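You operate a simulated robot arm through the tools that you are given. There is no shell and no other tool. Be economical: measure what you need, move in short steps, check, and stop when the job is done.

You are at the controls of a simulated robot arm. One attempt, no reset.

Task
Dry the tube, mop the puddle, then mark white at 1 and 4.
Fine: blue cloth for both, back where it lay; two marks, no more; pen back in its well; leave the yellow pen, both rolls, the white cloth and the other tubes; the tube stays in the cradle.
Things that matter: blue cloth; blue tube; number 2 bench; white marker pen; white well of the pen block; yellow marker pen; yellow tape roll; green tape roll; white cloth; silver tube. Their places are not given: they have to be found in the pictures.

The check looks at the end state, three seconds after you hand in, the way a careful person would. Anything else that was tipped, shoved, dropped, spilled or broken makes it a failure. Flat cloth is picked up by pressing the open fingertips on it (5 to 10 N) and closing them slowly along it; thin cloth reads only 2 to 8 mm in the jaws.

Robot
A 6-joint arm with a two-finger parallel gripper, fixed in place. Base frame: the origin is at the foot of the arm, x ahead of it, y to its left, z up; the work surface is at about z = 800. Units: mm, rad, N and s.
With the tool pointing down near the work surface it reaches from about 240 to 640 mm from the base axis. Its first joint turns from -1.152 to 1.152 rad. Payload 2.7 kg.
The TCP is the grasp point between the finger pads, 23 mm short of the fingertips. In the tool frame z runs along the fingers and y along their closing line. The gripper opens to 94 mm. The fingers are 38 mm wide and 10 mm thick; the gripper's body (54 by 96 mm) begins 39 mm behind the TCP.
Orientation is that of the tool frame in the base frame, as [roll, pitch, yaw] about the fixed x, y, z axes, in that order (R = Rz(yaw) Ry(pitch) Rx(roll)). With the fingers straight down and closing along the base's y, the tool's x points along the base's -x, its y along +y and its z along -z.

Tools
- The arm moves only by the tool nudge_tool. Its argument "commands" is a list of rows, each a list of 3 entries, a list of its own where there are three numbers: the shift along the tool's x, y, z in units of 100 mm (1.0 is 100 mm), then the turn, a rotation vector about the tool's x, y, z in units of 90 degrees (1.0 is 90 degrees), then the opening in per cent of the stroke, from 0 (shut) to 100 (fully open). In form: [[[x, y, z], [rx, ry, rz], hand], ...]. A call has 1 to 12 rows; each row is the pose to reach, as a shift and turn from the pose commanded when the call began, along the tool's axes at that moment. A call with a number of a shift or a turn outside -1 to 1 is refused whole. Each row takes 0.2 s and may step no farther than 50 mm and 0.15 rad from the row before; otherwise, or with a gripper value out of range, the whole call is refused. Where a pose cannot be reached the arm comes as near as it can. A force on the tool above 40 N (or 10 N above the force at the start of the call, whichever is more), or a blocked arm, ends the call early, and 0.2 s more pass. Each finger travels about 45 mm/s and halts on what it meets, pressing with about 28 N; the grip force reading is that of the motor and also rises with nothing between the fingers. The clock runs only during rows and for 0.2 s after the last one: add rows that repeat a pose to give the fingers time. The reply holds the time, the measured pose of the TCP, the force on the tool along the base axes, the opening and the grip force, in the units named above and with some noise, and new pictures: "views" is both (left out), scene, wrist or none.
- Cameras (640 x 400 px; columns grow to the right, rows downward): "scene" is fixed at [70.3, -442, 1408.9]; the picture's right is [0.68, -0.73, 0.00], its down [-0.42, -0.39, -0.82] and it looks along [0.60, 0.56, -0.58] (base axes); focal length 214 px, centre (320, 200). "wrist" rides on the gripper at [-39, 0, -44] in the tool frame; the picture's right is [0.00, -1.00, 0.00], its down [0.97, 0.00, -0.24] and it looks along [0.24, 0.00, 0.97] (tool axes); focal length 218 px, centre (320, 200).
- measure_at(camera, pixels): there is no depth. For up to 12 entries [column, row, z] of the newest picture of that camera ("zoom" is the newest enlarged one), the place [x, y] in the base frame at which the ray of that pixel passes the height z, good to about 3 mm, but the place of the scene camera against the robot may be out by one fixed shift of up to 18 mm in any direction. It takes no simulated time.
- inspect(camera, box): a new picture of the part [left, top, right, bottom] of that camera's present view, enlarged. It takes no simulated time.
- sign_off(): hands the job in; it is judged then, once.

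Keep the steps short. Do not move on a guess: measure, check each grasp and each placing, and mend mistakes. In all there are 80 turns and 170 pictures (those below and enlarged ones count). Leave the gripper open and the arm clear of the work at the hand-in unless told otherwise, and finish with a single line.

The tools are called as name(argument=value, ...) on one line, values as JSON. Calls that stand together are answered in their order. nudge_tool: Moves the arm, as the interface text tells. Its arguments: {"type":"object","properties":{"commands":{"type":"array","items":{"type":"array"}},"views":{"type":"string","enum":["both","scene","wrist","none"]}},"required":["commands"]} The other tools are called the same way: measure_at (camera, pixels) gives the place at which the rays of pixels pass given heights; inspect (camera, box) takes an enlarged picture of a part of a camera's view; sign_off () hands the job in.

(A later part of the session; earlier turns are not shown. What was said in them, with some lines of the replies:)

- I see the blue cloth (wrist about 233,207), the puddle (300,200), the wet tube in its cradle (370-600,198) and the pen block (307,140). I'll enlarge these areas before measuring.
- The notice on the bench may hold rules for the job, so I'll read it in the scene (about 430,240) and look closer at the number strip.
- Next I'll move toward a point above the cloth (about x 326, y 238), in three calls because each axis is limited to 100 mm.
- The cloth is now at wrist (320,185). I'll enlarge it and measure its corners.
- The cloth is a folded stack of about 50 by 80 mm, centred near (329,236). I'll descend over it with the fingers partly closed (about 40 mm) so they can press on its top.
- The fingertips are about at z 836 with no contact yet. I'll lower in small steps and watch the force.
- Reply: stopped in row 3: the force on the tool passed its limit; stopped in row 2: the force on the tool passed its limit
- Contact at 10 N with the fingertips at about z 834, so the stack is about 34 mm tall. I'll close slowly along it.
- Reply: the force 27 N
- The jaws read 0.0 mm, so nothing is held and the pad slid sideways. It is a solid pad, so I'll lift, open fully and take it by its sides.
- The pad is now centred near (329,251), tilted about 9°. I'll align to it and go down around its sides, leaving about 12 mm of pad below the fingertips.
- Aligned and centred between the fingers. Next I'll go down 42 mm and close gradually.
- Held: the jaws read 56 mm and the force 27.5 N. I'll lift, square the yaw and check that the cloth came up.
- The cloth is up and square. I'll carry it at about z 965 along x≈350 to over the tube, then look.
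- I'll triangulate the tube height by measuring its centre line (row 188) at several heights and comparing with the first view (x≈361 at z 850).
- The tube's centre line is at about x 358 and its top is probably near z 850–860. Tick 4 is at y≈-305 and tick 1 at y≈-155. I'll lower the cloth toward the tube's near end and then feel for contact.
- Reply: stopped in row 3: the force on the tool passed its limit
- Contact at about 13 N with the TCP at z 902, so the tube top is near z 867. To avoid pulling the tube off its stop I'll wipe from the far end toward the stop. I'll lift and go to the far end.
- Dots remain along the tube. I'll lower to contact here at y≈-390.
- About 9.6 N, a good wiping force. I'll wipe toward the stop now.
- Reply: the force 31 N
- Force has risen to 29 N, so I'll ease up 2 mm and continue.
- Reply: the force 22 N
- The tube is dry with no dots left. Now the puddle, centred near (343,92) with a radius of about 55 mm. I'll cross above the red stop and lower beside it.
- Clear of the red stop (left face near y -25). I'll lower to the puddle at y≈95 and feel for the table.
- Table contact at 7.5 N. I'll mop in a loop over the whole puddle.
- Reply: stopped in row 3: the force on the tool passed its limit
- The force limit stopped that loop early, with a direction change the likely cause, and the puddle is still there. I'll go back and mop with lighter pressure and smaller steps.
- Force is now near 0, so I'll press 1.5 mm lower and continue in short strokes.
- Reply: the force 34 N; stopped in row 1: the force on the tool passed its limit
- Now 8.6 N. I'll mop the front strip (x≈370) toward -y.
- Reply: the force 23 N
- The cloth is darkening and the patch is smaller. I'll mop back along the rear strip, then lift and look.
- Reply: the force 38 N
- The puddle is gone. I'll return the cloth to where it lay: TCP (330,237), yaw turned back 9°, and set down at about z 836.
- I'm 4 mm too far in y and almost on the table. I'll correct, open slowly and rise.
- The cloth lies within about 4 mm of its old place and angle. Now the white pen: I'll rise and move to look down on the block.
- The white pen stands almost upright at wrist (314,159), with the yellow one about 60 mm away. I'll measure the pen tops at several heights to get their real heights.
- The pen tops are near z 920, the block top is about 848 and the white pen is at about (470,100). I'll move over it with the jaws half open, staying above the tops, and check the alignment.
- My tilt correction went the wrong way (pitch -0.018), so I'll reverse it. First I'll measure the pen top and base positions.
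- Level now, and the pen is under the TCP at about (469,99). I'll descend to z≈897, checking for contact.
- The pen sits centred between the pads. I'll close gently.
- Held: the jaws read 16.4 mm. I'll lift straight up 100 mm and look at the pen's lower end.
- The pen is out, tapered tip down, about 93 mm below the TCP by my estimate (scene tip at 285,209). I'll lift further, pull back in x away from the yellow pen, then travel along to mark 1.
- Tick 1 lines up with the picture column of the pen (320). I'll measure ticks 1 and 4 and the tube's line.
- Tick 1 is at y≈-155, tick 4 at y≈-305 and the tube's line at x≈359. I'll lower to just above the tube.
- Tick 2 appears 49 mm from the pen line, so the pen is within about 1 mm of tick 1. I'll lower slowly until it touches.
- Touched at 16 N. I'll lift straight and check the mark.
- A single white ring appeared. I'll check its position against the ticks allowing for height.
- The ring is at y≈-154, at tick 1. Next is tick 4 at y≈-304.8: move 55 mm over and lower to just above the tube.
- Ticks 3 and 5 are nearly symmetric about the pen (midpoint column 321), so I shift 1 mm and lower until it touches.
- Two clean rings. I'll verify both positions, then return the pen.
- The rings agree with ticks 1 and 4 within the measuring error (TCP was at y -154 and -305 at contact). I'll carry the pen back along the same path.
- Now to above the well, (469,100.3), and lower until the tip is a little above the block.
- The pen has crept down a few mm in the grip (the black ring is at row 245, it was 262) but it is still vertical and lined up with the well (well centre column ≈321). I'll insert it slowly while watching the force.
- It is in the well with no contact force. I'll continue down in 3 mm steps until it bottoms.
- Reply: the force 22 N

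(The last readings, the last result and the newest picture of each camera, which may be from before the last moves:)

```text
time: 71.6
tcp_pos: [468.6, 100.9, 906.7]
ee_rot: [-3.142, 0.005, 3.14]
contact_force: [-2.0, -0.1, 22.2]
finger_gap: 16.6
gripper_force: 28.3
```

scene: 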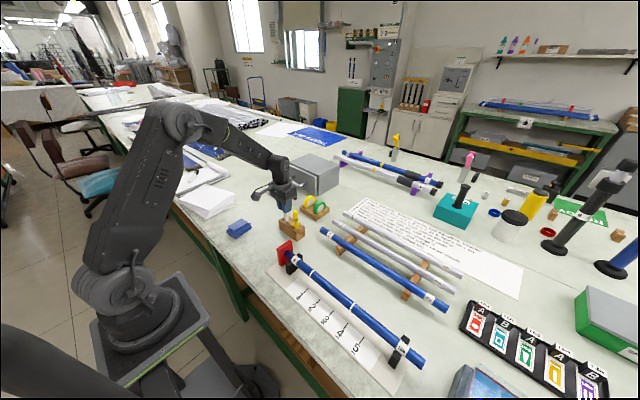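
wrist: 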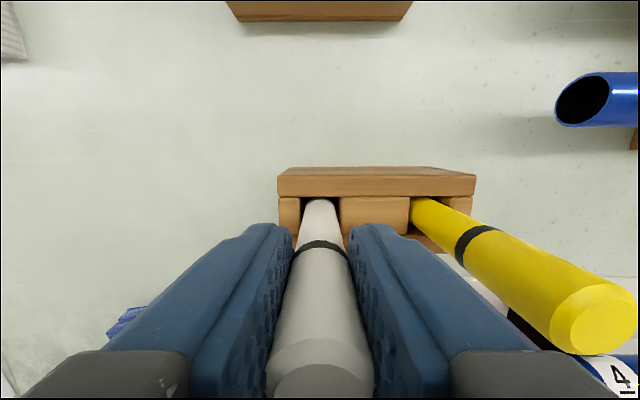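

It bottomed at 22 N with the TCP at z 907. I'll ease off 2 mm, open to half, then rise straight up.

nudge_tool(commands=[[[0, 0, -0.02], [0, 0, 0], 5], [[0, 0, -0.02], [0, 0, 0], 20], [[0, 0, -0.02], [0, 0, 0], 30], [[0, 0, -0.02], [0, 0, 0], 45], [[0, 0, -0.02], [0, 0, 0], 45], [[0, 0, -0.3], [0, 0, 0], 45], [[0, 0, -0.6], [0, 0, 0], 45], [[0, 0, -1.0], [0, 0, 0], 45]], views="both")

inspect(camera="scene", box=[220, 180, 340, 270])

inspect(camera="wrist", box=[220, 120, 460, 280])

```text
time: 73.4
tcp_pos: [469.6, 100.3, 1004.8]
ee_rot: [-3.14, 0.0, 3.141]
contact_force: [0.7, 0.2, -0.5]
finger_gap: 42.2
gripper_force: 0.0
```

scene: 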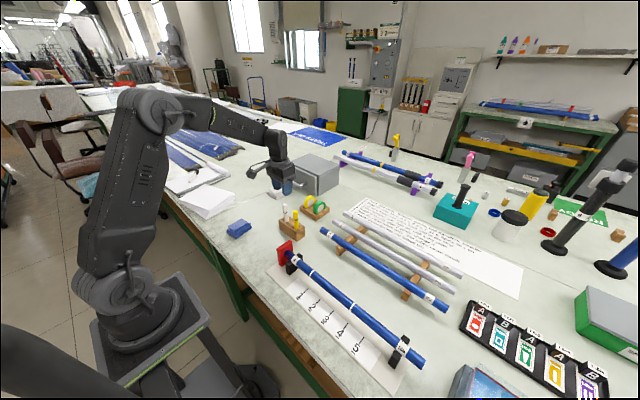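
wrist: 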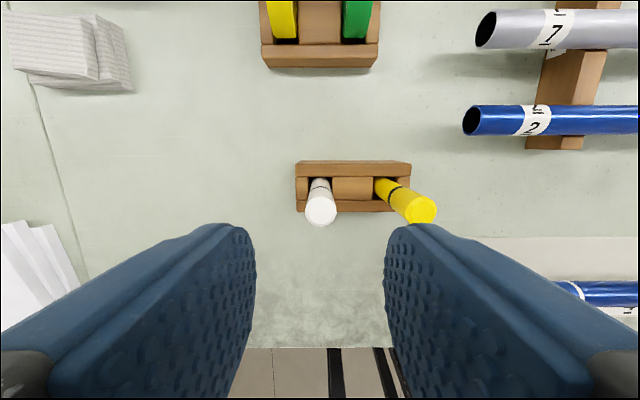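

```text
4.44 times, centred on (280, 225) of scene
```

zoom: 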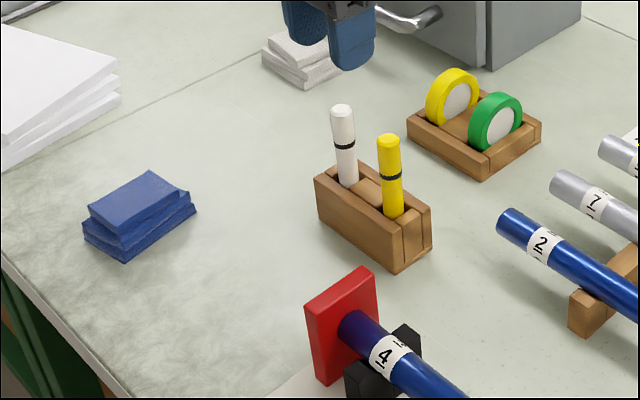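

```text
2.50 times, centred on (340, 200) of wrist
```

zoom: 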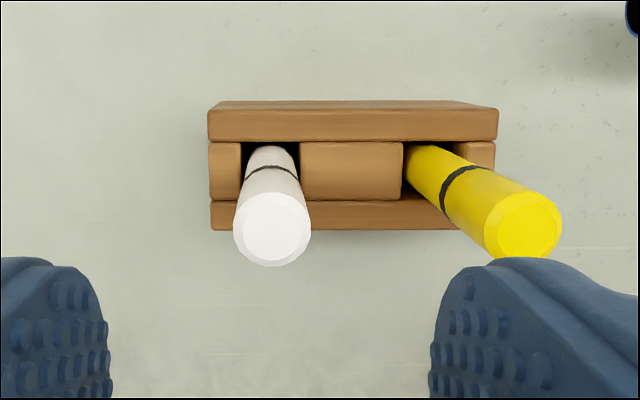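

The pen is back in its well beside the yellow one, and the cloth is in place. I'll rise clear, open fully and take one last look.

nudge_tool(commands=[[[0, 0, -0.4], [0, 0, 0], 60], [[0.2, 0, -0.8], [0, 0, 0], 100], [[0.4, 0.3, -1.0], [0, 0, 0], 100], [[0.4, 0.3, -1.0], [0, 0, 0], 100]], views="both")

inspect(camera="scene", box=[210, 180, 460, 390])

```text
time: 74.4
tcp_pos: [429.7, 130.9, 1102.9]
ee_rot: [-3.14, 0.001, 3.138]
contact_force: [-0.5, -0.7, 0.5]
finger_gap: 94.1
gripper_force: 0.1
```

scene: 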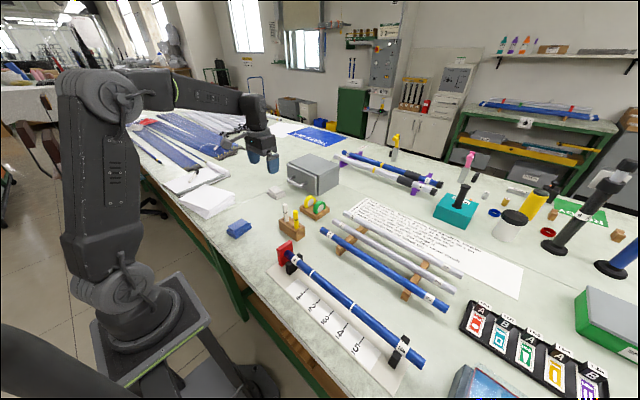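
wrist: 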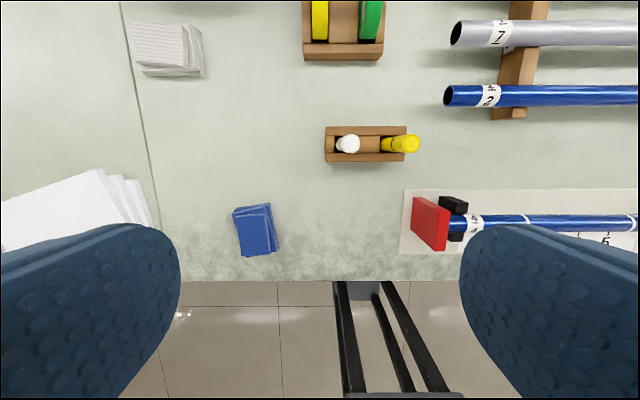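

```text
1.90 times, centred on (335, 285) of scene
```

zoom: 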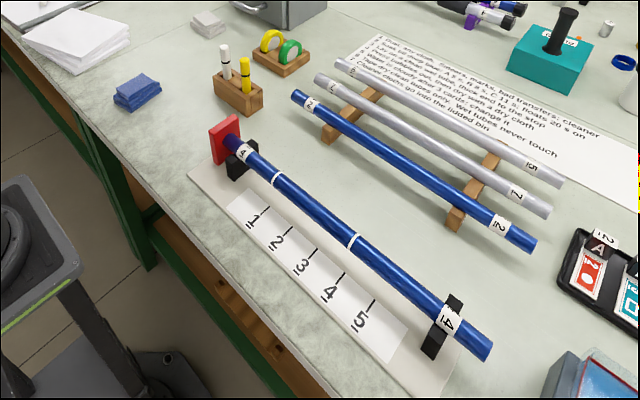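

The tube is dry with two rings, the puddle is gone, and the cloth and pen are back. Nothing else looks moved, and the arm is clear with the gripper open, so I'm handing in.

sign_off()

```text
The job is handed in.
```

Handed in: tube dried and puddle mopped with the blue cloth, white rings at 1 and 4, cloth back within about 4 mm of where it lay, white pen back in its well, nothing else seen to have moved.
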